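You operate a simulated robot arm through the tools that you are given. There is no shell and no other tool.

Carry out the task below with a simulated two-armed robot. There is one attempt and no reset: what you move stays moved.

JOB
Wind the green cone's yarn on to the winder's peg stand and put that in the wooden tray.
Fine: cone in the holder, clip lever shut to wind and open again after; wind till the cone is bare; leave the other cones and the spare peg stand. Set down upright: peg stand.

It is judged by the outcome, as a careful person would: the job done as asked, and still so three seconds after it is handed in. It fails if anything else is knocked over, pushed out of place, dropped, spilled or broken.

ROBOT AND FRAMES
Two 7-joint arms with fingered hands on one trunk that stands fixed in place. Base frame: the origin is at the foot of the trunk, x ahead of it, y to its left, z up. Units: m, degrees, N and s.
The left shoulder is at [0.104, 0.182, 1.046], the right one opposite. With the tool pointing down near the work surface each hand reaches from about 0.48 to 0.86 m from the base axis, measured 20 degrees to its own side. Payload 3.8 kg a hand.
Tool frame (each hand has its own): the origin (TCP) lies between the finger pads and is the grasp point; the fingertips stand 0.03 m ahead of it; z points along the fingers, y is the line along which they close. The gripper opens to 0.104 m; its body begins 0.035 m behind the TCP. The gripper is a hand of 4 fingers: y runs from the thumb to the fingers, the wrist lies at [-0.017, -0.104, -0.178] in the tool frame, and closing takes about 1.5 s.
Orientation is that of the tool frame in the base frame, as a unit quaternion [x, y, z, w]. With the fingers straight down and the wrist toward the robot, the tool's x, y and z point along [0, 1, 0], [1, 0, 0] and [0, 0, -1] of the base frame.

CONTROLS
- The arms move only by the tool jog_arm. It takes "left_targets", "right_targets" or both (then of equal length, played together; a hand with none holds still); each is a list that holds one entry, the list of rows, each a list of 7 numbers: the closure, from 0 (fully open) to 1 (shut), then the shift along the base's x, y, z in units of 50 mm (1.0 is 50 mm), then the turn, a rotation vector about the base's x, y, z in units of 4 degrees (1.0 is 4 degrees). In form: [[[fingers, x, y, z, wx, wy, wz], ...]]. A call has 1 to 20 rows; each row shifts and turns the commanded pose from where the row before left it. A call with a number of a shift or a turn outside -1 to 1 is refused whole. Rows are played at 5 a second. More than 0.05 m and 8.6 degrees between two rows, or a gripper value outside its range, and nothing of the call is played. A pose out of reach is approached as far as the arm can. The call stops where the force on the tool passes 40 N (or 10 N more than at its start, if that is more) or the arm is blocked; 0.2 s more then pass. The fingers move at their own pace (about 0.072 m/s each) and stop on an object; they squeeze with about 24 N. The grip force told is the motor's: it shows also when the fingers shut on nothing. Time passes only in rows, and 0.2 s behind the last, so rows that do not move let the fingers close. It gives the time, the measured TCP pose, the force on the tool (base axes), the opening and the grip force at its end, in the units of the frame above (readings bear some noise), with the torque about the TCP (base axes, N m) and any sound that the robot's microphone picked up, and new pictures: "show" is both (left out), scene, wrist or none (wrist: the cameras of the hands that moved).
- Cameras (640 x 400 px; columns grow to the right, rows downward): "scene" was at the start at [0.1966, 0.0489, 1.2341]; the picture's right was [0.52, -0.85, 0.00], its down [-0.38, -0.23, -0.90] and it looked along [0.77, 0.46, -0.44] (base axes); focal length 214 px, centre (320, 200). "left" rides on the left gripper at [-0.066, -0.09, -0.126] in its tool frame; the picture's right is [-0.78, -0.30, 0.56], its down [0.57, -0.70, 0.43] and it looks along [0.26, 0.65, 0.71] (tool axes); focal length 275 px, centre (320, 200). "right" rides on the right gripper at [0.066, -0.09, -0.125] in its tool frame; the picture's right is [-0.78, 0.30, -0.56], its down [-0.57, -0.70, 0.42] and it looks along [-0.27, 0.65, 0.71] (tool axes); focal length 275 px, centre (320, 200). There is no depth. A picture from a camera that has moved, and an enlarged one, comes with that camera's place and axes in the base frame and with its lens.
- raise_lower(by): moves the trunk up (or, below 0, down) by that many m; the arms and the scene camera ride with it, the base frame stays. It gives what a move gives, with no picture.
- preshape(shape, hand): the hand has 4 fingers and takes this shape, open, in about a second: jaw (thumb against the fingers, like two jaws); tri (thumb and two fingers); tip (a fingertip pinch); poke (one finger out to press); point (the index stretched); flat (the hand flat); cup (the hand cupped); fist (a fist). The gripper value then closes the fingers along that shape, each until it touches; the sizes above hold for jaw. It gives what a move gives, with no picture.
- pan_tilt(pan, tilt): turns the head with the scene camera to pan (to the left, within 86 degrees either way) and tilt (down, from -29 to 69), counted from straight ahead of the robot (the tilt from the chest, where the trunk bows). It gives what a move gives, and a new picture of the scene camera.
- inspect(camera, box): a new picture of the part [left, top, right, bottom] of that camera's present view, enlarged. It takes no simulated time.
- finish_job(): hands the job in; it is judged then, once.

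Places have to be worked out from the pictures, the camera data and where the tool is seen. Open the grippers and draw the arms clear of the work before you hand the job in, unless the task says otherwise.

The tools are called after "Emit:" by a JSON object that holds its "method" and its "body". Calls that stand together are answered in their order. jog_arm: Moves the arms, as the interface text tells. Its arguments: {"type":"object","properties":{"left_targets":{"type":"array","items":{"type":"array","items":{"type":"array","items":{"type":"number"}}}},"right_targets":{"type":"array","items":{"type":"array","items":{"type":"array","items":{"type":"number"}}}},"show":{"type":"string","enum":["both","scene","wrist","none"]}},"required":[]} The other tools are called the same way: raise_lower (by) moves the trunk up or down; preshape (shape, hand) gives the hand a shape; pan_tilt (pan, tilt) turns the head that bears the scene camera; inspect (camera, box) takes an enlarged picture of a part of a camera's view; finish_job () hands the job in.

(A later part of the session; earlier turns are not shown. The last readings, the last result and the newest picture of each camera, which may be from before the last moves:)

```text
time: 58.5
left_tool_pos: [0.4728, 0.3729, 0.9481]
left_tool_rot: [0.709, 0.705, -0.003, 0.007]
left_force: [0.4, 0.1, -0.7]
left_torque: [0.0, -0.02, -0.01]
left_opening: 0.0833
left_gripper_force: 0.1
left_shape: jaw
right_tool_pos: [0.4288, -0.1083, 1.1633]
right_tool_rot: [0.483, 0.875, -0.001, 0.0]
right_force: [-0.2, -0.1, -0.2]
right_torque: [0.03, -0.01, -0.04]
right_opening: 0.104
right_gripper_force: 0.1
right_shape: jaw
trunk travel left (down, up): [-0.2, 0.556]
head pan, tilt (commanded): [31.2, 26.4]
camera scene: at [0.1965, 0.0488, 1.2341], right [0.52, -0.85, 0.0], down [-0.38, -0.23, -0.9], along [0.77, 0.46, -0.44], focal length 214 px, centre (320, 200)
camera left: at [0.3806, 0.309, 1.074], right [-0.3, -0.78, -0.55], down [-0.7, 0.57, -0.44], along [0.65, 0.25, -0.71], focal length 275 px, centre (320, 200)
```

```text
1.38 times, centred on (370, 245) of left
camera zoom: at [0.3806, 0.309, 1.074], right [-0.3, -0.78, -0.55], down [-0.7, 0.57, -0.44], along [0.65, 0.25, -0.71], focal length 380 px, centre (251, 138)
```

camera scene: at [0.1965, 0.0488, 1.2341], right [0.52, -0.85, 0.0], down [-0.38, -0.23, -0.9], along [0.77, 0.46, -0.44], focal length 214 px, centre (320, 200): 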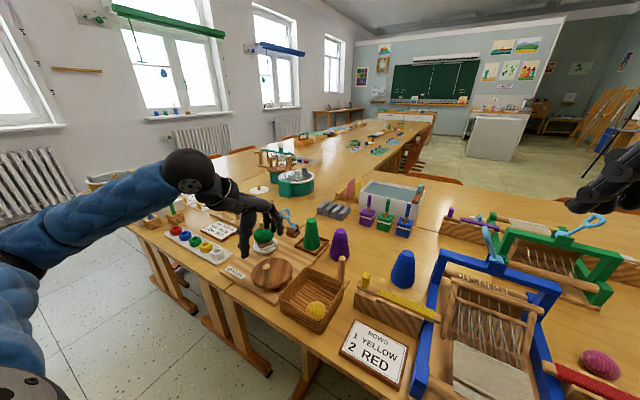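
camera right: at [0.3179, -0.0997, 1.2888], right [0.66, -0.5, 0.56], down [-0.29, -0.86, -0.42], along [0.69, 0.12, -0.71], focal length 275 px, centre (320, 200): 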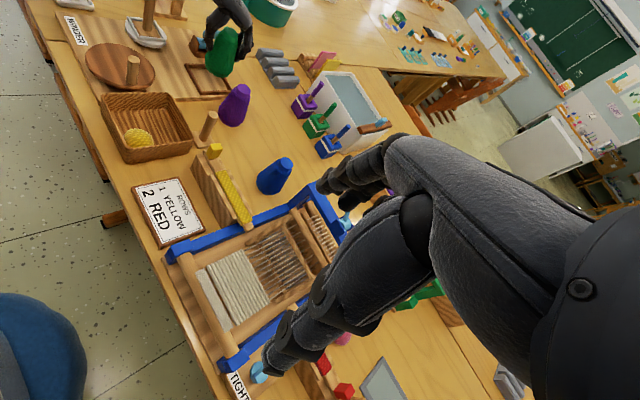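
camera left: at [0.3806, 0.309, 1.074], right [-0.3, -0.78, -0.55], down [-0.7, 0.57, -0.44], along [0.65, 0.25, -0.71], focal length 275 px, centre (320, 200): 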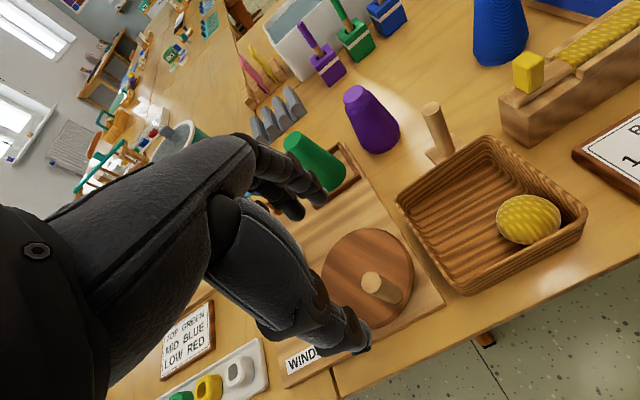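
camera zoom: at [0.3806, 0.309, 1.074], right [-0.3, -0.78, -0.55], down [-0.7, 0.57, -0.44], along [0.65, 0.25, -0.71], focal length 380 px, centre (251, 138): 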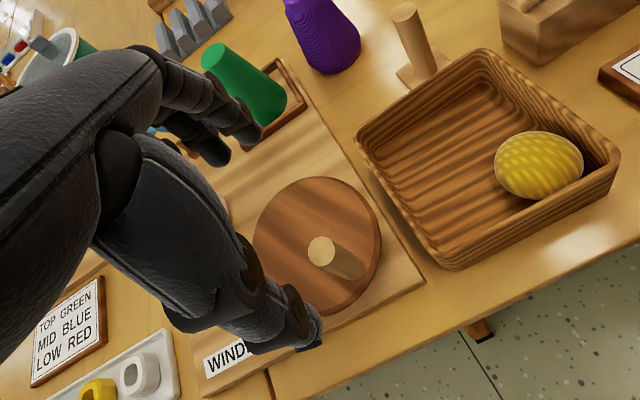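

The bare cone stands in its holder. Before opening the clip I note the yarn ball on the peg is large, so I'll approach the lever with a smaller opening and the hand turned ~+20° so that the thumb stays clear of the ball; I move above it and look.

Emit:
{"method": "jog_arm", "body": {"left_targets": [[[0.3, 0.7, 0.4, 0.1, 0, 0, 0], [0.3, 0.82, 0.46, 0.1, 0, 0, 0], [0.3, 0.82, 0.46, 0.1, 0, 0, 1], [0.3, 0.82, 0.46, 0, 0, 0, 1], [0.3, 0.82, 0.46, 0, 0, 0, 1], [0.3, 0.82, 0.46, 0, 0, 0, 1], [0.3, 0.1, 0.08, 0, 0, 0, 1], [0.3, 0, 0, 0, 0, 0, 0]]]}}

Emit:
{"method": "inspect", "body": {"camera": "scene", "box": [240, 185, 340, 255]}}

Emit:
{"method": "inspect", "body": {"camera": "right", "box": [110, 0, 250, 80]}}

Emit:
{"method": "inspect", "body": {"camera": "left", "box": [240, 160, 480, 390]}}

```text
time: 60.3
left_tool_pos: [0.7193, 0.51, 0.9635]
left_tool_rot: [0.575, 0.818, -0.001, 0.006]
left_force: [0.9, -0.5, 0.5]
left_torque: [0.01, -0.04, 0.01]
left_opening: 0.073
left_gripper_force: 0.1
left_shape: jaw
right_tool_pos: [0.4287, -0.1072, 1.1638]
right_tool_rot: [0.484, 0.875, -0.001, -0.001]
right_force: [-0.6, 0.6, 0.1]
right_torque: [-0.03, -0.01, 0.04]
right_opening: 0.1039
right_gripper_force: 0.0
right_shape: jaw
trunk travel left (down, up): [-0.2, 0.556]
head pan, tilt (commanded): [31.2, 26.4]
camera scene: at [0.1967, 0.0487, 1.2341], right [0.52, -0.85, 0.0], down [-0.38, -0.23, -0.9], along [0.77, 0.46, -0.44], focal length 214 px, centre (320, 200)
camera left: at [0.6546, 0.4181, 1.089], right [-0.01, -0.83, -0.55], down [-0.85, 0.3, -0.44], along [0.53, 0.46, -0.71], focal length 275 px, centre (320, 200)
```

scene: 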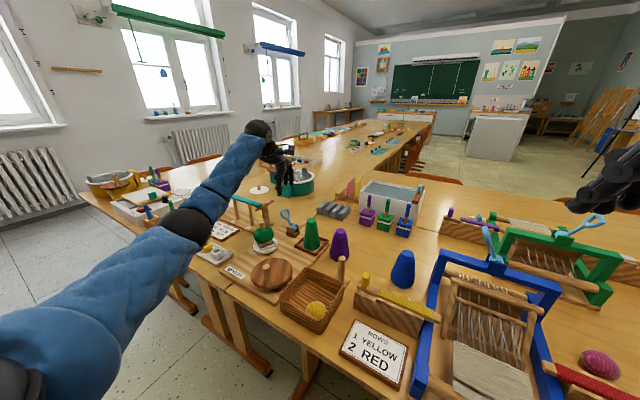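
left: 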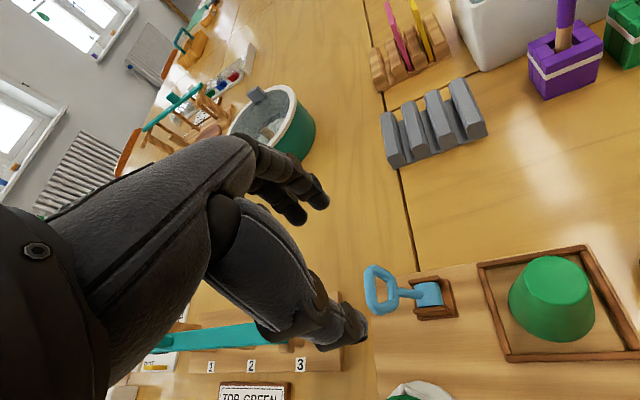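

```text
5.71 times, centred on (290, 220) of scene
camera zoom: at [0.1967, 0.0487, 1.2341], right [0.52, -0.85, 0.0], down [-0.38, -0.23, -0.9], along [0.77, 0.46, -0.44], focal length 1226 px, centre (491, 86)
```

zoom: 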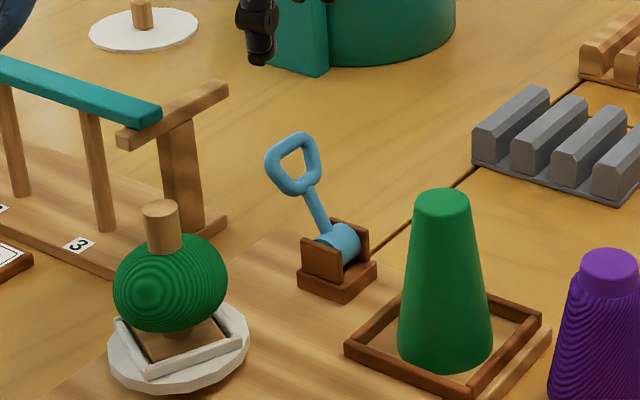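

```text
4.57 times, centred on (180, 40) of right
camera zoom: at [0.3178, -0.0997, 1.2888], right [0.66, -0.5, 0.56], down [-0.29, -0.86, -0.42], along [0.69, 0.12, -0.71], focal length 1258 px, centre (960, 931)
```

zoom: 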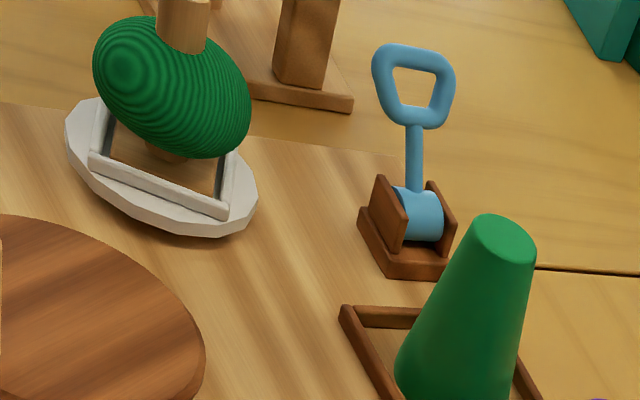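

```text
1.74 times, centred on (360, 275) of left
camera zoom: at [0.6546, 0.4181, 1.089], right [-0.01, -0.83, -0.55], down [-0.85, 0.3, -0.44], along [0.53, 0.46, -0.71], focal length 479 px, centre (250, 70)
```

zoom: 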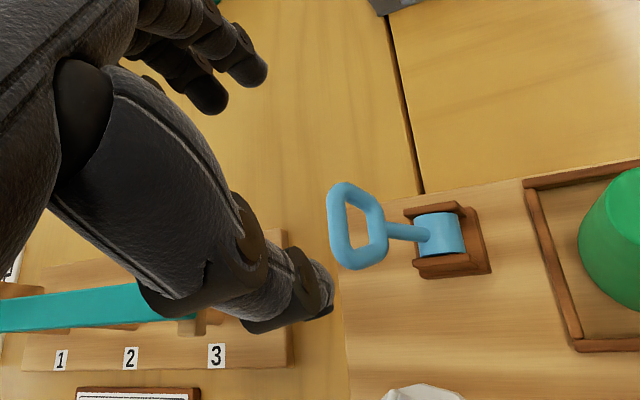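

The loop is at ≈[0.716,0.513,0.842]; thumb and fingers clear both the yarn ball (radius ~34 mm) and the rack. I lower onto the loop.

Emit:
{"method": "jog_arm", "body": {"left_targets": [[[0.3, -0.06, 0.04, -0.5, 0, 0, 0], [0.3, 0, 0, -0.6, 0, 0, 0], [0.3, 0, 0, -0.6, 0, 0, 0], [0.3, 0, 0, -0.3, 0, 0, 0], [0.3, 0, 0, 0, 0, 0, 0]]], "show": "none"}}

Emit:
{"method": "inspect", "body": {"camera": "scene", "box": [250, 190, 330, 250]}}

Emit:
{"method": "inspect", "body": {"camera": "right", "box": [130, 0, 240, 70]}}

Emit:
{"method": "inspect", "body": {"camera": "left", "box": [240, 160, 440, 340]}}

```text
time: 61.5
left_tool_pos: [0.7179, 0.5113, 0.864]
left_tool_rot: [0.575, 0.818, 0.0, 0.006]
left_force: [0.0, -0.5, 0.6]
left_torque: [-0.02, -0.03, -0.01]
left_opening: 0.0731
left_gripper_force: 0.0
left_shape: jaw
right_tool_pos: [0.4283, -0.1081, 1.1627]
right_tool_rot: [0.483, 0.875, 0.0, -0.001]
right_force: [-0.1, 1.2, 0.9]
right_torque: [-0.01, -0.01, 0.0]
right_opening: 0.1039
right_gripper_force: 0.1
right_shape: jaw
trunk travel left (down, up): [-0.2, 0.556]
head pan, tilt (commanded): [31.2, 26.4]
```

```text
6.67 times, centred on (290, 220) of scene
camera zoom: at [0.1966, 0.0488, 1.2341], right [0.52, -0.85, 0.0], down [-0.38, -0.23, -0.9], along [0.77, 0.46, -0.44], focal length 1430 px, centre (520, 67)
```

zoom: 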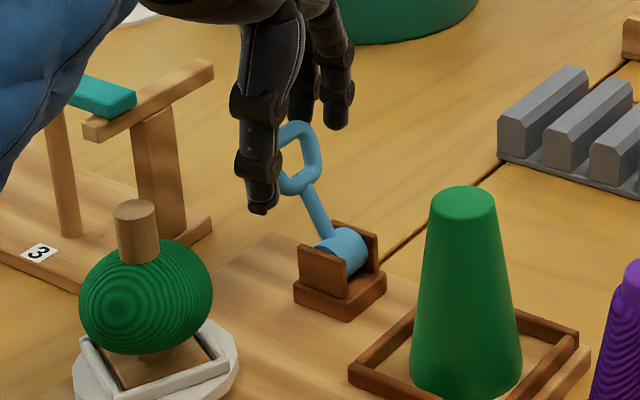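

```text
5.71 times, centred on (185, 35) of right
camera zoom: at [0.3178, -0.0996, 1.2889], right [0.66, -0.5, 0.56], down [-0.29, -0.86, -0.42], along [0.69, 0.12, -0.71], focal length 1573 px, centre (1091, 1143)
```

zoom: 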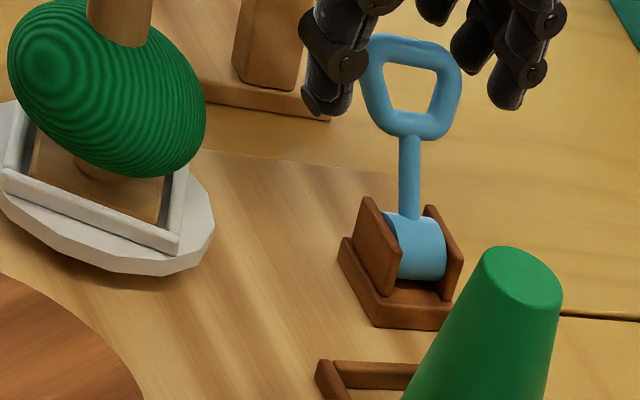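

```text
2.22 times, centred on (340, 250) of left
camera zoom: at [0.6531, 0.4204, 0.9898], right [-0.01, -0.83, -0.55], down [-0.85, 0.3, -0.44], along [0.53, 0.46, -0.71], focal length 612 px, centre (276, 89)
```

zoom: 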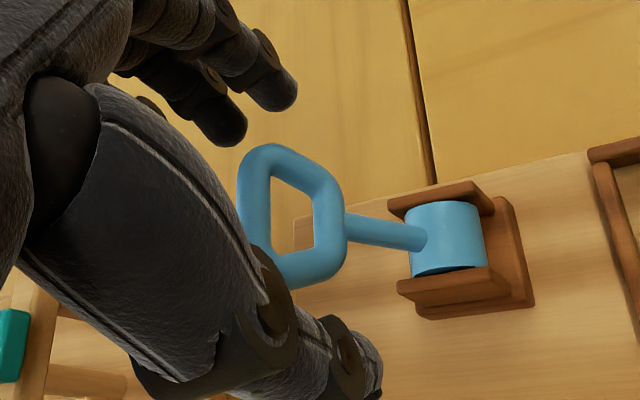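

The loop lies between thumb and fingers. I lower 12 mm and close on it.

Emit:
{"method": "jog_arm", "body": {"left_targets": [[[0.3, 0, 0, -0.24, 0, 0, 0], [0.45, 0, 0, 0, 0, 0, 0], [0.6, 0, 0, 0, 0, 0, 0], [0.75, 0, 0, 0, 0, 0, 0], [0.9, 0, 0, 0, 0, 0, 0], [0.9, 0, 0, 0, 0, 0, 0], [0.9, 0, 0, 0, 0, 0, 0]]], "show": "none"}}

Emit:
{"method": "inspect", "body": {"camera": "scene", "box": [250, 190, 330, 250]}}

Emit:
{"method": "inspect", "body": {"camera": "right", "box": [130, 0, 240, 70]}}

```text
time: 63.1
left_tool_pos: [0.7189, 0.5094, 0.8518]
left_tool_rot: [0.576, 0.818, 0.0, 0.007]
left_force: [11.1, 0.9, 3.1]
left_torque: [0.01, -0.15, -0.01]
left_opening: 0.0119
left_gripper_force: 0.1
left_shape: jaw
right_tool_pos: [0.4301, -0.1075, 1.1627]
right_tool_rot: [0.484, 0.875, 0.0, -0.001]
right_force: [0.0, 0.4, 0.7]
right_torque: [0.0, 0.0, 0.04]
right_opening: 0.1039
right_gripper_force: 0.0
right_shape: jaw
trunk travel left (down, up): [-0.2, 0.556]
head pan, tilt (commanded): [31.2, 26.4]
```

```text
6.67 times, centred on (290, 220) of scene
camera zoom: at [0.1977, 0.0488, 1.234], right [0.52, -0.85, 0.0], down [-0.38, -0.23, -0.9], along [0.77, 0.46, -0.45], focal length 1430 px, centre (520, 67)
```

zoom: 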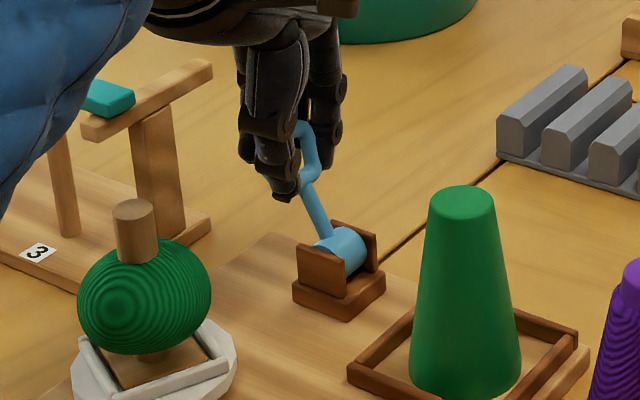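

```text
5.71 times, centred on (185, 35) of right
camera zoom: at [0.3189, -0.0997, 1.2886], right [0.66, -0.5, 0.56], down [-0.29, -0.86, -0.42], along [0.69, 0.12, -0.72], focal length 1573 px, centre (1091, 1143)
```

zoom: 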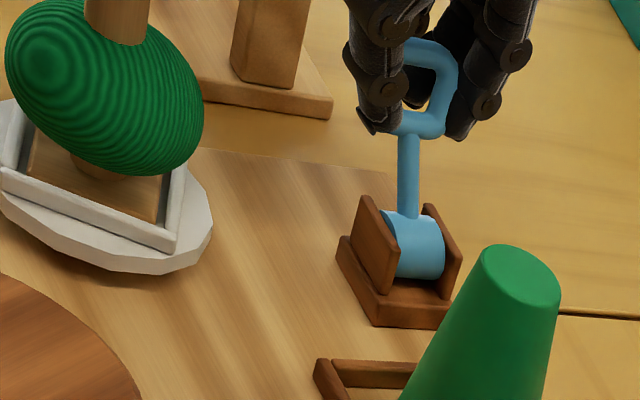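

The fingers hold the loop (thumb side loaded ~11 N). I swing it back toward −y along the arc, first half.

Emit:
{"method": "jog_arm", "body": {"left_targets": [[[0.9, 0, -0.2, 0.07, 0, 0, 0], [0.9, 0, -0.2, 0.04, 0, 0, 0], [0.9, 0, -0.2, 0.02, 0, 0, 0], [0.9, 0, 0, 0, 0, 0, 0]]], "show": "none"}}

Emit:
{"method": "inspect", "body": {"camera": "scene", "box": [250, 190, 330, 250]}}

Emit:
{"method": "inspect", "body": {"camera": "right", "box": [130, 0, 240, 70]}}

```text
time: 64.1
left_tool_pos: [0.7157, 0.4817, 0.8567]
left_tool_rot: [0.575, 0.818, -0.001, 0.005]
left_force: [10.1, 1.5, 0.8]
left_torque: [0.07, -0.09, -0.03]
left_opening: 0.0119
left_gripper_force: 0.1
left_shape: jaw
right_tool_pos: [0.428, -0.108, 1.1634]
right_tool_rot: [0.484, 0.875, -0.001, -0.001]
right_force: [0.2, -0.3, -0.8]
right_torque: [0.01, -0.01, 0.0]
right_opening: 0.1037
right_gripper_force: 0.1
right_shape: jaw
trunk travel left (down, up): [-0.2, 0.556]
head pan, tilt (commanded): [31.2, 26.4]
```

```text
6.67 times, centred on (290, 220) of scene
camera zoom: at [0.1976, 0.0488, 1.2339], right [0.52, -0.85, 0.0], down [-0.38, -0.23, -0.9], along [0.77, 0.46, -0.45], focal length 1430 px, centre (520, 67)
```

zoom: 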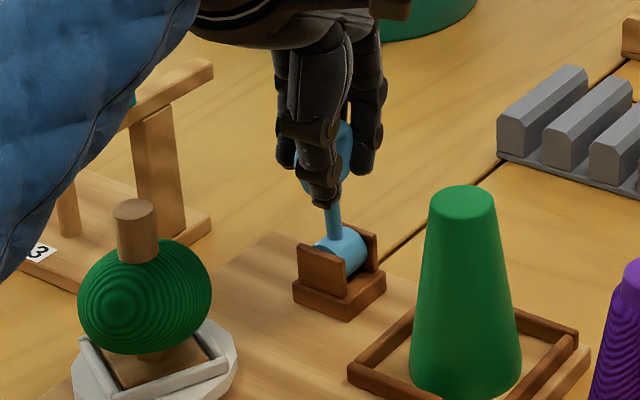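

```text
5.71 times, centred on (185, 35) of right
camera zoom: at [0.3188, -0.0996, 1.2885], right [0.66, -0.5, 0.56], down [-0.29, -0.86, -0.42], along [0.69, 0.12, -0.72], focal length 1573 px, centre (1091, 1143)
```

zoom: 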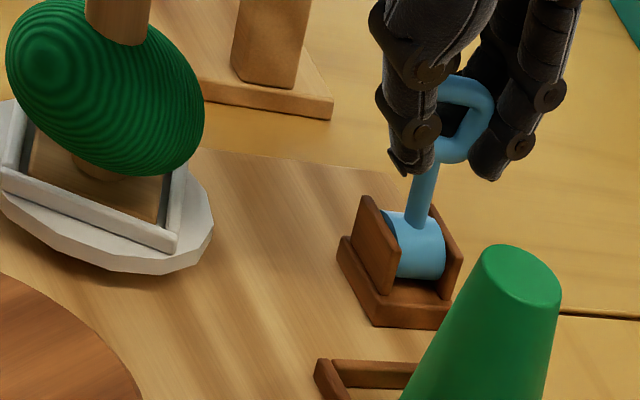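

The lever follows, now about upright. I continue to the open side in small steps until its stop.

Emit:
{"method": "jog_arm", "body": {"left_targets": [[[0.9, 0, -0.15, -0.01, 0, 0, 0], [0.9, 0, -0.15, -0.03, 0, 0, 0], [0.9, 0, -0.15, -0.05, 0, 0, 0], [0.9, 0, -0.1, -0.04, 0, 0, 0], [0.9, 0, 0, 0, 0, 0, 0]]], "show": "none"}}

Emit:
{"method": "inspect", "body": {"camera": "scene", "box": [250, 190, 330, 250]}}

Emit:
{"method": "inspect", "body": {"camera": "right", "box": [130, 0, 240, 70]}}

```text
time: 65.3
left_tool_pos: [0.7183, 0.4544, 0.8509]
left_tool_rot: [0.576, 0.818, -0.001, 0.007]
left_force: [14.9, 2.1, 0.6]
left_torque: [0.12, -0.17, 0.04]
left_opening: 0.0172
left_gripper_force: 24.7
left_shape: jaw
right_tool_pos: [0.4313, -0.1079, 1.1614]
right_tool_rot: [0.484, 0.875, -0.001, -0.001]
right_force: [-0.6, 0.3, -0.2]
right_torque: [0.03, -0.01, 0.0]
right_opening: 0.1035
right_gripper_force: 0.1
right_shape: jaw
trunk travel left (down, up): [-0.2, 0.556]
head pan, tilt (commanded): [31.2, 26.4]
```

```text
6.67 times, centred on (290, 220) of scene
camera zoom: at [0.1986, 0.0491, 1.2337], right [0.52, -0.85, 0.0], down [-0.38, -0.23, -0.89], along [0.76, 0.46, -0.45], focal length 1430 px, centre (520, 67)
```

zoom: 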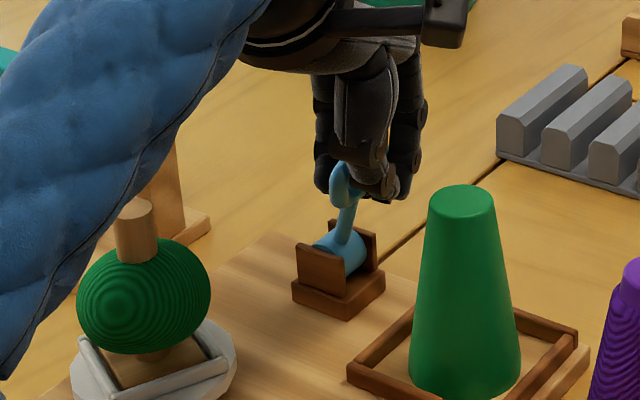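

```text
5.71 times, centred on (185, 35) of right
camera zoom: at [0.3198, -0.0993, 1.2882], right [0.66, -0.5, 0.56], down [-0.29, -0.86, -0.42], along [0.69, 0.12, -0.72], focal length 1573 px, centre (1091, 1143)
```

zoom: 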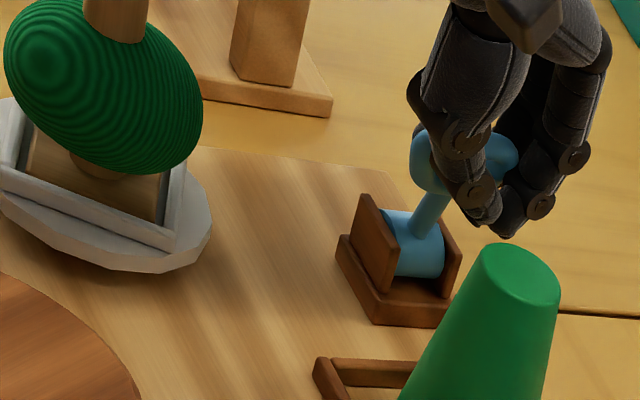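

The lever is only partly back (about −12°) and the hand has run ahead of it. I release, lift, and will push it the rest of the way from the +y side with closed fingers.

Emit:
{"method": "jog_arm", "body": {"left_targets": [[[0.6, 0, 0, 0, 0, 0, 0], [0.3, 0, 0, 0, 0, 0, 0], [0.25, 0, 0, 0, 0, 0, 0], [0.25, 0, 0, 0, 0, 0, 0], [0.25, 0, 0, 0.4, 0, 0, 0], [0.25, 0, 0, 0.7, 0, 0, 0], [0.25, 0, 0, 0.5, 0, 0, 0], [0.25, 0, 0, 0, 0, 0, 0]]], "show": "none"}}

Emit:
{"method": "inspect", "body": {"camera": "scene", "box": [250, 190, 330, 250]}}

Emit:
{"method": "inspect", "body": {"camera": "right", "box": [130, 0, 240, 70]}}

Emit:
{"method": "inspect", "body": {"camera": "left", "box": [240, 140, 560, 390]}}

```text
time: 67.1
left_tool_pos: [0.7168, 0.456, 0.9319]
left_tool_rot: [0.575, 0.818, -0.001, 0.007]
left_force: [0.1, -0.1, -0.7]
left_torque: [-0.04, -0.01, 0.04]
left_opening: 0.0779
left_gripper_force: 0.0
left_shape: jaw
right_tool_pos: [0.4292, -0.1084, 1.1632]
right_tool_rot: [0.484, 0.875, 0.0, 0.0]
right_force: [-0.8, 0.7, 0.3]
right_torque: [0.02, -0.03, -0.02]
right_opening: 0.1035
right_gripper_force: 0.0
right_shape: jaw
trunk travel left (down, up): [-0.2, 0.556]
head pan, tilt (commanded): [31.2, 26.4]
```

```text
6.67 times, centred on (290, 220) of scene
camera zoom: at [0.1968, 0.0489, 1.2341], right [0.52, -0.85, 0.0], down [-0.38, -0.23, -0.9], along [0.77, 0.46, -0.45], focal length 1430 px, centre (520, 67)
```

zoom: 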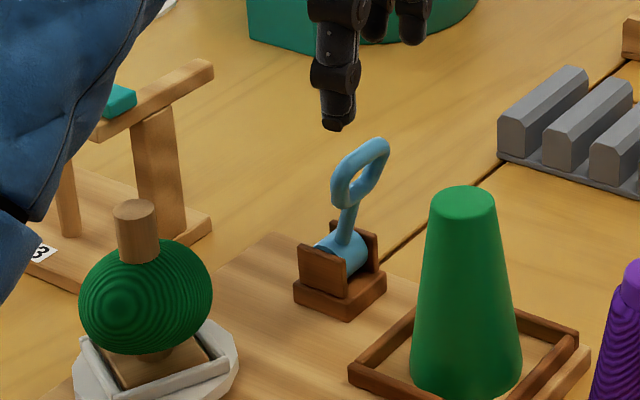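

```text
5.71 times, centred on (185, 35) of right
camera zoom: at [0.318, -0.0995, 1.2888], right [0.66, -0.5, 0.56], down [-0.29, -0.86, -0.42], along [0.69, 0.12, -0.71], focal length 1573 px, centre (1091, 1143)
```

zoom: 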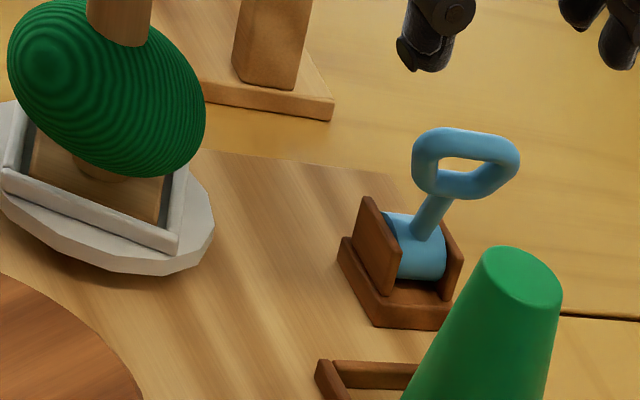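

```text
1.60 times, centred on (400, 265) of left
camera zoom: at [0.6525, 0.3642, 1.0574], right [-0.01, -0.83, -0.55], down [-0.85, 0.3, -0.44], along [0.53, 0.46, -0.71], focal length 440 px, centre (192, 96)
```

zoom: 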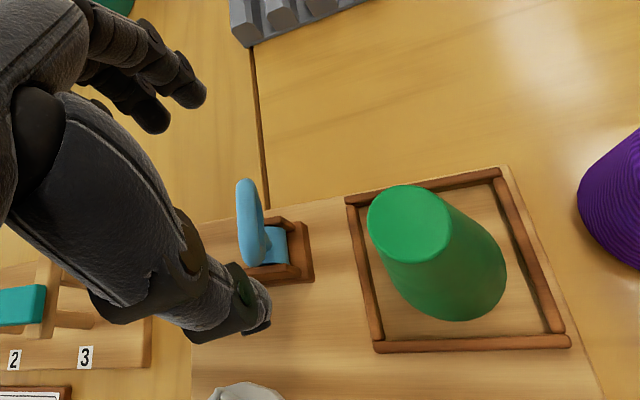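

The lever stands at about −15°, needing ~13 mm more at the loop. I shift +y at height, close the fingers, and check before lowering beside the loop.

Emit:
{"method": "jog_arm", "body": {"left_targets": [[[0.4, 0, 0.8, 0, 0, 0, 0], [0.7, 0, 0.8, 0, 0, 0, 0], [1, 0, 0, 0, 0, 0, 0], [1, 0, 0, 0, 0, 0, 0], [1, 0, 0, 0, 0, 0, 0], [1, 0, 0, 0, 0, 0, 0], [1, 0, 0, -0.5, 0, 0, 0], [1, 0, 0, 0, 0, 0, 0]]], "show": "none"}}

Emit:
{"method": "inspect", "body": {"camera": "scene", "box": [250, 190, 330, 250]}}

Emit:
{"method": "inspect", "body": {"camera": "right", "box": [130, 0, 240, 70]}}

Emit:
{"method": "inspect", "body": {"camera": "left", "box": [200, 120, 520, 390]}}

```text
time: 68.9
left_tool_pos: [0.7154, 0.5357, 0.9091]
left_tool_rot: [0.576, 0.817, -0.001, 0.007]
left_force: [0.6, 0.4, 0.2]
left_torque: [0.02, 0.01, -0.01]
left_opening: 0.0001
left_gripper_force: 23.9
left_shape: jaw
right_tool_pos: [0.4294, -0.108, 1.1627]
right_tool_rot: [0.484, 0.875, -0.001, -0.001]
right_force: [-0.1, 0.3, 0.7]
right_torque: [-0.02, 0.0, -0.04]
right_opening: 0.1038
right_gripper_force: 0.1
right_shape: jaw
trunk travel left (down, up): [-0.2, 0.556]
head pan, tilt (commanded): [31.2, 26.4]
```

```text
6.67 times, centred on (290, 220) of scene
camera zoom: at [0.1965, 0.0487, 1.2342], right [0.52, -0.85, 0.0], down [-0.38, -0.23, -0.9], along [0.77, 0.46, -0.44], focal length 1430 px, centre (520, 67)
```

zoom: 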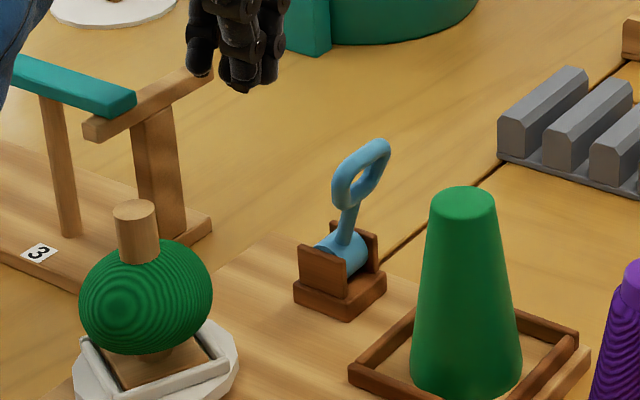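

```text
5.71 times, centred on (185, 35) of right
camera zoom: at [0.3176, -0.0997, 1.2889], right [0.66, -0.5, 0.56], down [-0.29, -0.86, -0.42], along [0.69, 0.12, -0.71], focal length 1573 px, centre (1091, 1143)
```

zoom: 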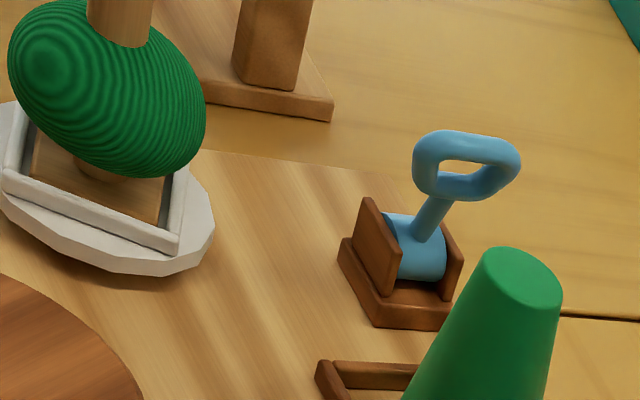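

```text
1.48 times, centred on (360, 255) of left
camera zoom: at [0.6506, 0.444, 1.0347], right [-0.01, -0.83, -0.55], down [-0.85, 0.3, -0.44], along [0.53, 0.46, -0.71], focal length 408 px, centre (261, 118)
```

zoom: 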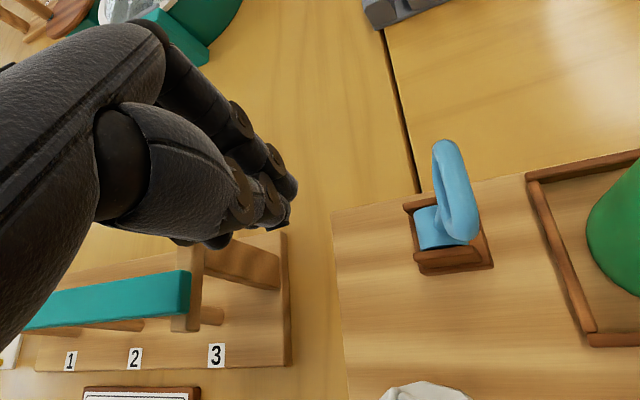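

The rack edge is at y≈0.594–0.61, so I shift 12 mm toward the lever first, then lower the closed hand to z≈0.853.

Emit:
{"method": "jog_arm", "body": {"left_targets": [[[1, 0, -0.24, 0, 0, 0, 0], [1, 0, 0, -0.4, 0, 0, 0], [1, 0, 0, -0.4, 0, 0, 0], [1, 0, 0, -0.3, 0, 0, 0], [1, 0, 0, 0, 0, 0, 0]]], "show": "none"}}

Emit:
{"method": "inspect", "body": {"camera": "scene", "box": [250, 190, 330, 250]}}

Emit:
{"method": "inspect", "body": {"camera": "right", "box": [130, 0, 240, 70]}}

```text
time: 70.1
left_tool_pos: [0.7154, 0.523, 0.8519]
left_tool_rot: [0.576, 0.817, 0.0, 0.006]
left_force: [0.2, -0.2, -0.4]
left_torque: [-0.01, -0.01, 0.01]
left_opening: 0.0
left_gripper_force: 23.6
left_shape: jaw
right_tool_pos: [0.4288, -0.108, 1.1638]
right_tool_rot: [0.484, 0.875, 0.0, 0.0]
right_force: [0.0, -0.4, 0.5]
right_torque: [-0.02, 0.0, 0.01]
right_opening: 0.1036
right_gripper_force: 0.0
right_shape: jaw
trunk travel left (down, up): [-0.2, 0.556]
head pan, tilt (commanded): [31.2, 26.4]
```

```text
6.67 times, centred on (290, 220) of scene
camera zoom: at [0.1966, 0.0488, 1.2341], right [0.52, -0.85, 0.0], down [-0.38, -0.23, -0.9], along [0.77, 0.46, -0.44], focal length 1430 px, centre (520, 67)
```

zoom: 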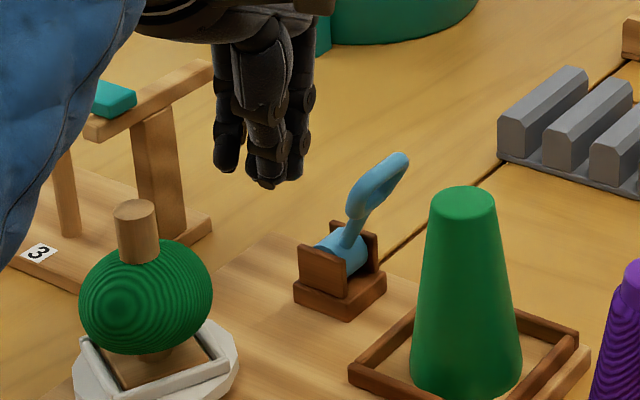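

```text
5.71 times, centred on (185, 35) of right
camera zoom: at [0.3177, -0.0996, 1.2889], right [0.66, -0.5, 0.56], down [-0.29, -0.86, -0.42], along [0.69, 0.12, -0.71], focal length 1573 px, centre (1091, 1143)
```

zoom: 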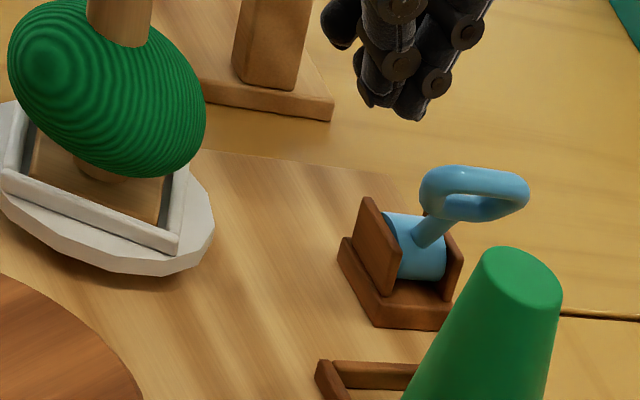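

The lever has settled to its original open lean (loop offset from barrel matches the starting pose). I lift the hand away and verify it.

Emit:
{"method": "jog_arm", "body": {"left_targets": [[[1, 0, 0, 0.5, 0, 0, 0], [1, 0, 0, 0.7, 0, 0, 0], [1, 0, 0, 0.7, 0, 0, 0], [1, 0, 0, 0, 0, 0, 0], [1, 0, 0, 0, 0, 0, 0]]], "show": "none"}}

Emit:
{"method": "inspect", "body": {"camera": "scene", "box": [270, 195, 330, 235]}}

Emit:
{"method": "inspect", "body": {"camera": "right", "box": [170, 10, 250, 60]}}

```text
time: 71.3
left_tool_pos: [0.7138, 0.5231, 0.948]
left_tool_rot: [0.576, 0.817, 0.0, 0.006]
left_force: [0.2, 0.4, 0.1]
left_torque: [-0.02, -0.02, -0.02]
left_opening: 0.0
left_gripper_force: 23.8
left_shape: jaw
right_tool_pos: [0.4289, -0.1092, 1.1645]
right_tool_rot: [0.484, 0.875, -0.001, 0.0]
right_force: [-0.6, -0.9, -0.1]
right_torque: [0.0, 0.02, 0.01]
right_opening: 0.1039
right_gripper_force: 0.0
right_shape: jaw
trunk travel left (down, up): [-0.2, 0.556]
head pan, tilt (commanded): [31.2, 26.4]
```

```text
10.00 times, centred on (300, 215) of scene
camera zoom: at [0.1966, 0.0488, 1.2341], right [0.52, -0.85, 0.0], down [-0.38, -0.23, -0.9], along [0.77, 0.46, -0.44], focal length 2145 px, centre (520, 50)
```

zoom: 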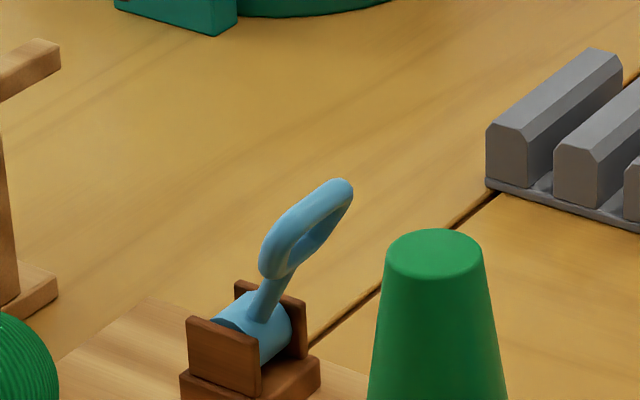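

```text
8.00 times, centred on (210, 35) of right
camera zoom: at [0.3177, -0.0997, 1.2889], right [0.66, -0.5, 0.56], down [-0.29, -0.86, -0.42], along [0.69, 0.12, -0.71], focal length 2202 px, centre (1200, 1520)
```

zoom: 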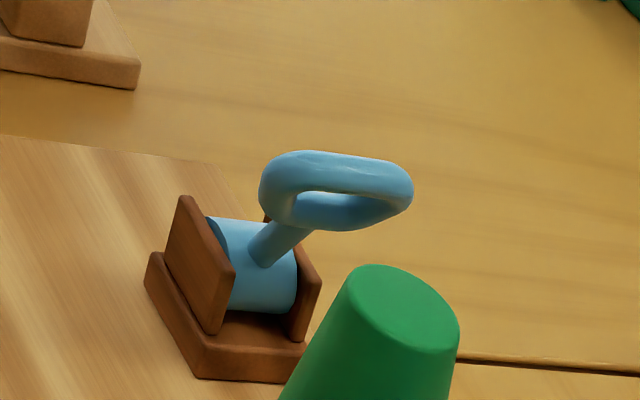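

The lever is exactly back in its open pose. Now the peg stand: before picking it up I measure the tray, the yellow ball inside it, and the wound stand precisely.

Emit:
{"method": "inspect", "body": {"camera": "scene", "box": [270, 245, 360, 330]}}

Emit:
{"method": "inspect", "body": {"camera": "right", "box": [90, 80, 210, 170]}}

Emit:
{"method": "inspect", "body": {"camera": "scene", "box": [240, 200, 300, 260]}}

Emit:
{"method": "inspect", "body": {"camera": "right", "box": [110, 0, 190, 70]}}

```text
4.71 times, centred on (315, 288) of scene
camera zoom: at [0.1966, 0.0488, 1.2341], right [0.52, -0.85, 0.0], down [-0.38, -0.23, -0.9], along [0.77, 0.46, -0.44], focal length 1009 px, centre (344, -212)
```

zoom: 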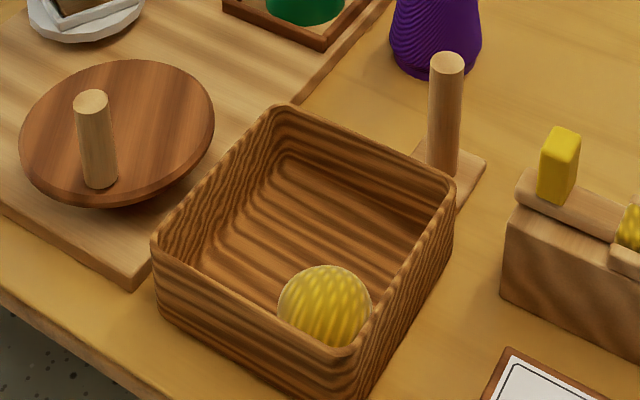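

```text
4.44 times, centred on (150, 125) of right
camera zoom: at [0.3177, -0.0997, 1.2889], right [0.66, -0.5, 0.56], down [-0.29, -0.86, -0.42], along [0.69, 0.12, -0.71], focal length 1224 px, centre (1076, 533)
```

zoom: 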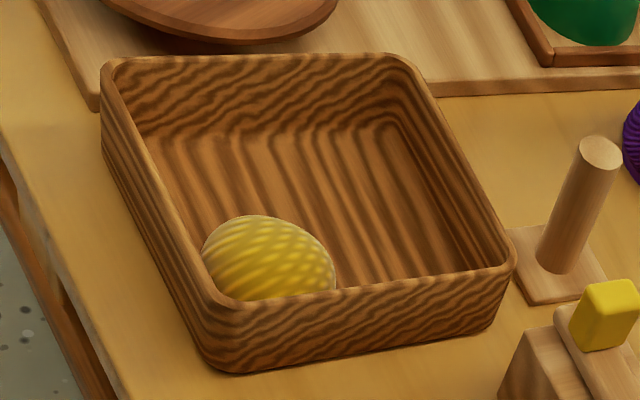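

```text
6.67 times, centred on (270, 230) of scene
camera zoom: at [0.1966, 0.0488, 1.2341], right [0.52, -0.85, 0.0], down [-0.38, -0.23, -0.9], along [0.77, 0.46, -0.44], focal length 1430 px, centre (653, 0)
```

zoom: 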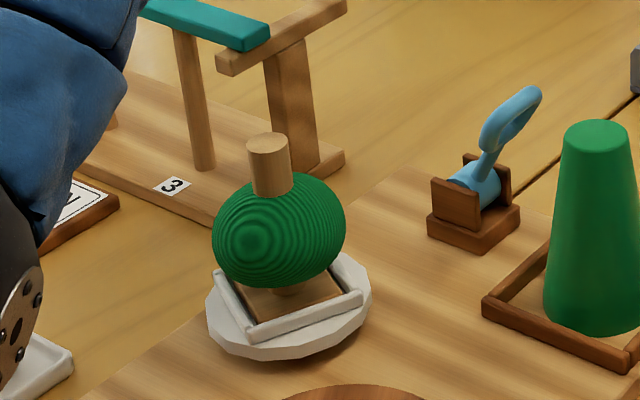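

```text
5.71 times, centred on (150, 35) of right
camera zoom: at [0.3177, -0.0997, 1.2889], right [0.66, -0.5, 0.56], down [-0.29, -0.86, -0.42], along [0.69, 0.12, -0.71], focal length 1573 px, centre (1291, 1143)
```

zoom: 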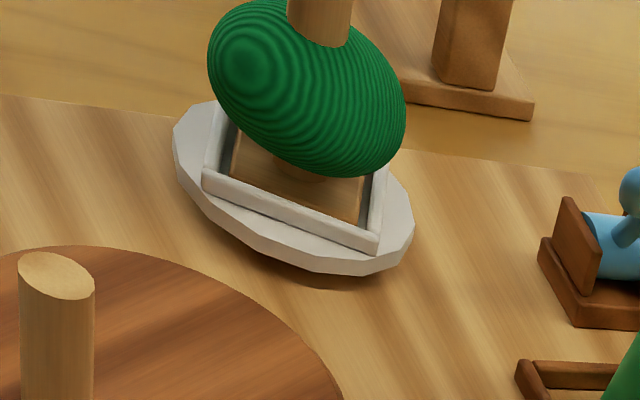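

The tray spans about x 0.451–0.568, y 0.2025–0.3145 (rim z≈0.80), yellow ball at [0.48,0.229]; the stand's base is turned ≈−25°, so I'll grasp at hand yaw −20° and place at +5° to square it with the tray, at about [0.526,0.273]. I move above the peg ([0.6125,0.516]).

Emit:
{"method": "jog_arm", "body": {"left_targets": [[[0.8, -0.2, 0, 0.1, 0, 0, -1], [0.6, -0.2, -0.02, 0, 0, 0, -1], [0.4, -0.2, -0.02, 0, 0, 0, -1], [0.3, -0.2, -0.02, 0, 0, 0, -1], [0.3, -0.2, -0.02, 0, 0, 0, -1], [0.3, -0.2, -0.02, 0, 0, 0, -1], [0.3, -0.2, -0.02, 0, 0, 0, -1], [0.3, -0.2, -0.02, 0, 0, 0, -1], [0.3, -0.2, 0, 0, 0, 0, -1], [0.3, -0.2, 0, 0, 0, 0, -1], [0.3, 0, 0, 0, 0, 0, 0]]]}}

Emit:
{"method": "inspect", "body": {"camera": "left", "box": [220, 160, 440, 360]}}

Emit:
{"method": "inspect", "body": {"camera": "right", "box": [100, 0, 220, 60]}}

```text
time: 73.7
left_tool_pos: [0.6152, 0.5162, 0.9512]
left_tool_rot: [0.821, 0.57, -0.002, 0.006]
left_force: [0.0, 0.4, -0.1]
left_torque: [-0.01, -0.04, -0.01]
left_opening: 0.0726
left_gripper_force: 0.1
left_shape: jaw
right_tool_pos: [0.4283, -0.1089, 1.1645]
right_tool_rot: [0.484, 0.875, -0.001, -0.001]
right_force: [-0.2, -0.6, -0.6]
right_torque: [0.0, 0.02, -0.01]
right_opening: 0.1036
right_gripper_force: 0.0
right_shape: jaw
trunk travel left (down, up): [-0.2, 0.556]
head pan, tilt (commanded): [31.2, 26.4]
camera scene: at [0.1967, 0.0488, 1.2341], right [0.52, -0.85, 0.0], down [-0.38, -0.23, -0.9], along [0.77, 0.46, -0.44], focal length 214 px, centre (320, 200)
camera left: at [0.5065, 0.4868, 1.0777], right [-0.55, -0.63, -0.55], down [-0.46, 0.78, -0.44], along [0.7, 0.01, -0.71], focal length 275 px, centre (320, 200)
```

scene: 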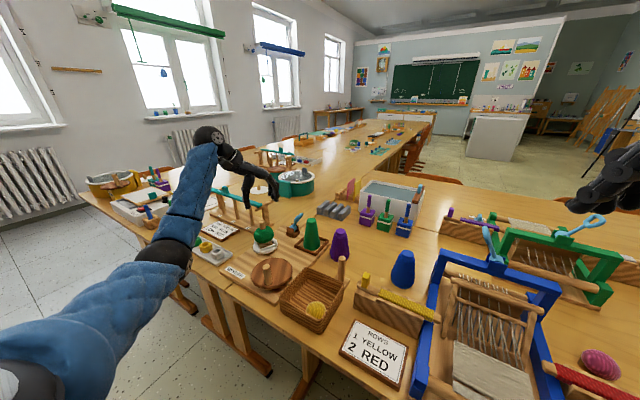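
left: 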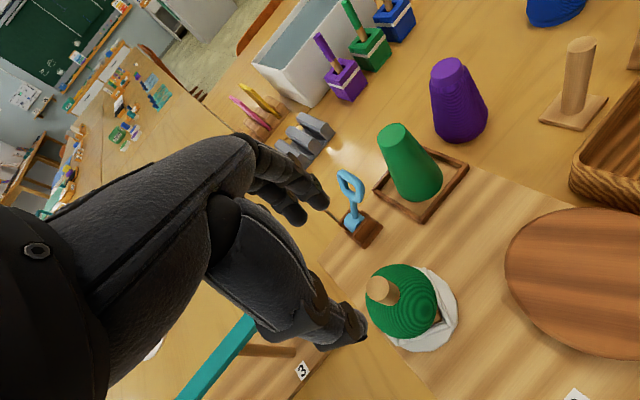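

```text
2.00 times, centred on (330, 260) of left
camera zoom: at [0.5065, 0.4868, 1.0777], right [-0.55, -0.63, -0.55], down [-0.46, 0.78, -0.44], along [0.7, 0.01, -0.71], focal length 551 px, centre (300, 80)
```

zoom: 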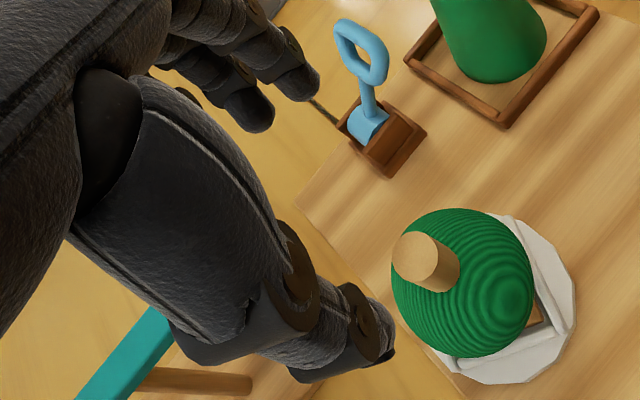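

```text
5.33 times, centred on (160, 30) of right
camera zoom: at [0.3179, -0.0996, 1.2888], right [0.66, -0.5, 0.56], down [-0.29, -0.86, -0.42], along [0.69, 0.12, -0.71], focal length 1468 px, centre (1173, 1107)
```

zoom: 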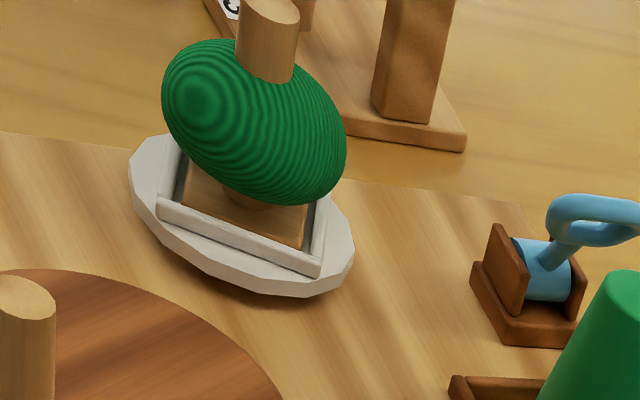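

The peg reads [0.605,0.5155] with its top at z≈0.861. I shift −9 mm in x and lower to just above the peg to re-check alignment.

Emit:
{"method": "jog_arm", "body": {"left_targets": [[[0.3, -0.18, -0.02, -0.4, 0, 0, 0], [0.3, 0, 0, -0.5, 0, 0, 0], [0.3, 0, 0, 0, 0, 0, 0]]], "show": "none"}}

Emit:
{"method": "inspect", "body": {"camera": "left", "box": [220, 160, 440, 360]}}

Emit:
{"method": "inspect", "body": {"camera": "scene", "box": [240, 190, 300, 250]}}

Emit:
{"method": "inspect", "body": {"camera": "right", "box": [100, 0, 220, 60]}}

```text
time: 74.5
left_tool_pos: [0.606, 0.5131, 0.9074]
left_tool_rot: [0.821, 0.571, -0.003, 0.006]
left_force: [-0.1, 0.8, -0.3]
left_torque: [0.01, 0.03, 0.01]
left_opening: 0.0727
left_gripper_force: 0.0
left_shape: jaw
right_tool_pos: [0.4294, -0.1086, 1.1641]
right_tool_rot: [0.484, 0.875, -0.001, 0.0]
right_force: [0.0, 0.0, -0.7]
right_torque: [0.0, 0.01, -0.02]
right_opening: 0.1037
right_gripper_force: 0.0
right_shape: jaw
trunk travel left (down, up): [-0.2, 0.556]
head pan, tilt (commanded): [31.2, 26.4]
```

```text
2.00 times, centred on (330, 260) of left
camera zoom: at [0.4977, 0.4842, 1.0325], right [-0.55, -0.63, -0.55], down [-0.46, 0.77, -0.44], along [0.7, 0.01, -0.71], focal length 551 px, centre (300, 80)
```

zoom: 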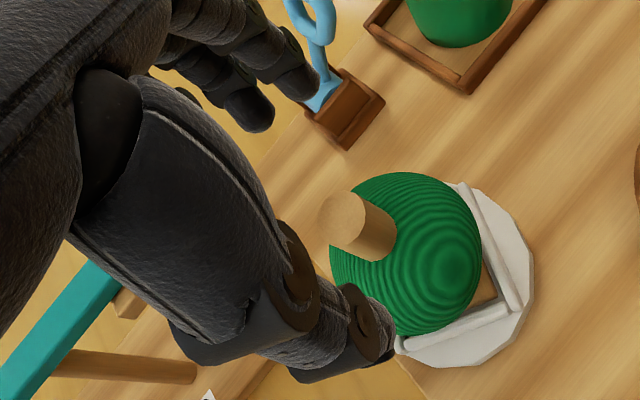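

```text
6.67 times, centred on (270, 220) of scene
camera zoom: at [0.1966, 0.0487, 1.2342], right [0.52, -0.85, 0.0], down [-0.38, -0.23, -0.9], along [0.77, 0.46, -0.44], focal length 1430 px, centre (653, 67)
```

zoom: 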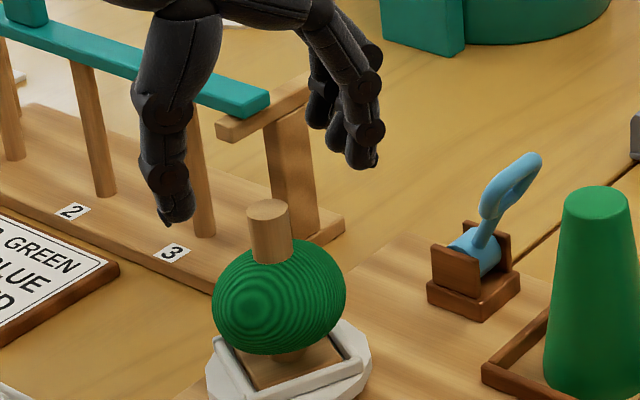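

```text
5.33 times, centred on (160, 30) of right
camera zoom: at [0.3177, -0.0997, 1.2889], right [0.66, -0.5, 0.56], down [-0.29, -0.86, -0.42], along [0.69, 0.12, -0.71], focal length 1468 px, centre (1173, 1107)
```

zoom: 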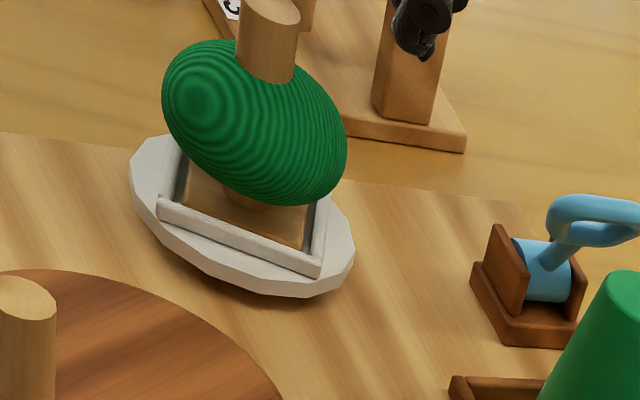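

Aligned within ~2 mm. I lower to z≈0.862 so that the fingertips surround the bare peg top just above the ball.

Emit:
{"method": "jog_arm", "body": {"left_targets": [[[0.3, -0.03, 0.03, -0.4, 0, 0, 0], [0.3, 0, 0, -0.35, 0, 0, 0], [0.3, 0, 0, -0.15, 0, 0, 0], [0.3, 0, 0, 0, 0, 0, 0]]], "show": "none"}}

Emit:
{"method": "inspect", "body": {"camera": "left", "box": [220, 160, 440, 360]}}

Emit:
{"method": "inspect", "body": {"camera": "scene", "box": [240, 190, 300, 250]}}

Emit:
{"method": "inspect", "body": {"camera": "right", "box": [100, 0, 220, 60]}}

```text
time: 75.5
left_tool_pos: [0.6052, 0.5175, 0.8619]
left_tool_rot: [0.821, 0.571, -0.002, 0.005]
left_force: [-0.5, -0.5, 0.2]
left_torque: [0.0, 0.0, 0.01]
left_opening: 0.0726
left_gripper_force: 0.1
left_shape: jaw
right_tool_pos: [0.4285, -0.1081, 1.1643]
right_tool_rot: [0.484, 0.875, -0.002, 0.0]
right_force: [-0.6, 0.5, 0.3]
right_torque: [-0.03, -0.01, -0.04]
right_opening: 0.1036
right_gripper_force: 0.0
right_shape: jaw
trunk travel left (down, up): [-0.2, 0.556]
head pan, tilt (commanded): [31.2, 26.4]
```

```text
2.00 times, centred on (330, 260) of left
camera zoom: at [0.4965, 0.4879, 0.9879], right [-0.55, -0.63, -0.55], down [-0.46, 0.77, -0.44], along [0.7, 0.01, -0.71], focal length 551 px, centre (300, 80)
```

zoom: 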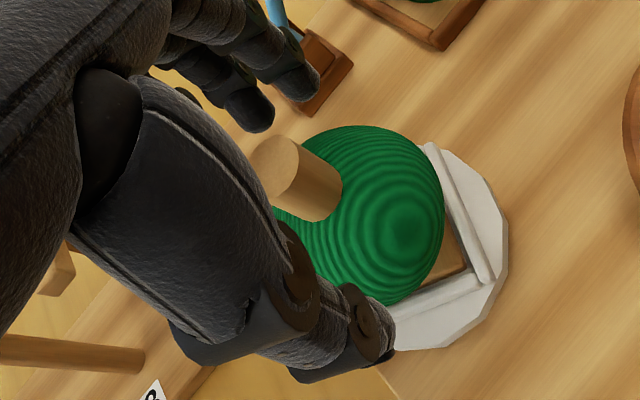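

```text
6.67 times, centred on (270, 220) of scene
camera zoom: at [0.1966, 0.0488, 1.2341], right [0.52, -0.85, 0.0], down [-0.38, -0.23, -0.9], along [0.77, 0.46, -0.44], focal length 1430 px, centre (653, 67)
```

zoom: 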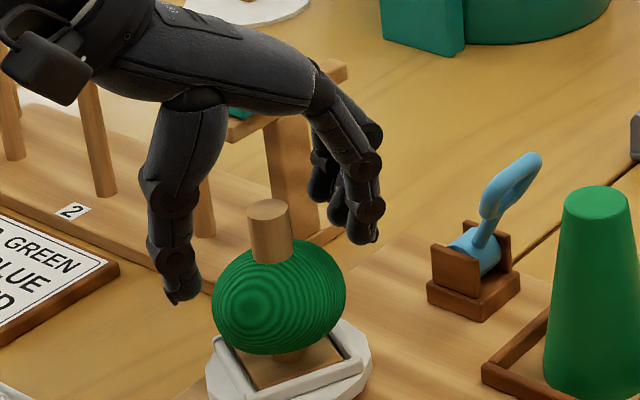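

```text
5.33 times, centred on (160, 30) of right
camera zoom: at [0.3178, -0.0996, 1.2888], right [0.66, -0.5, 0.56], down [-0.29, -0.86, -0.42], along [0.69, 0.12, -0.71], focal length 1468 px, centre (1173, 1107)
```

zoom: 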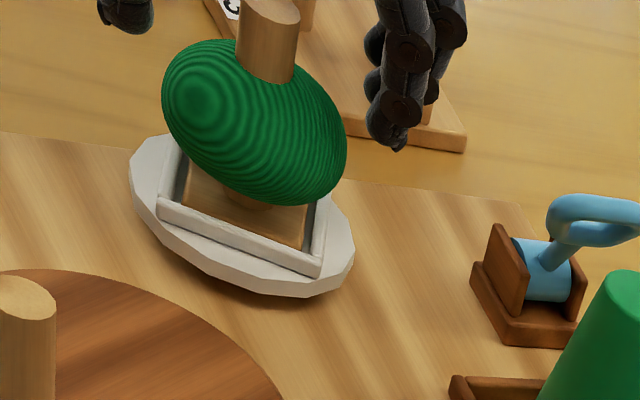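

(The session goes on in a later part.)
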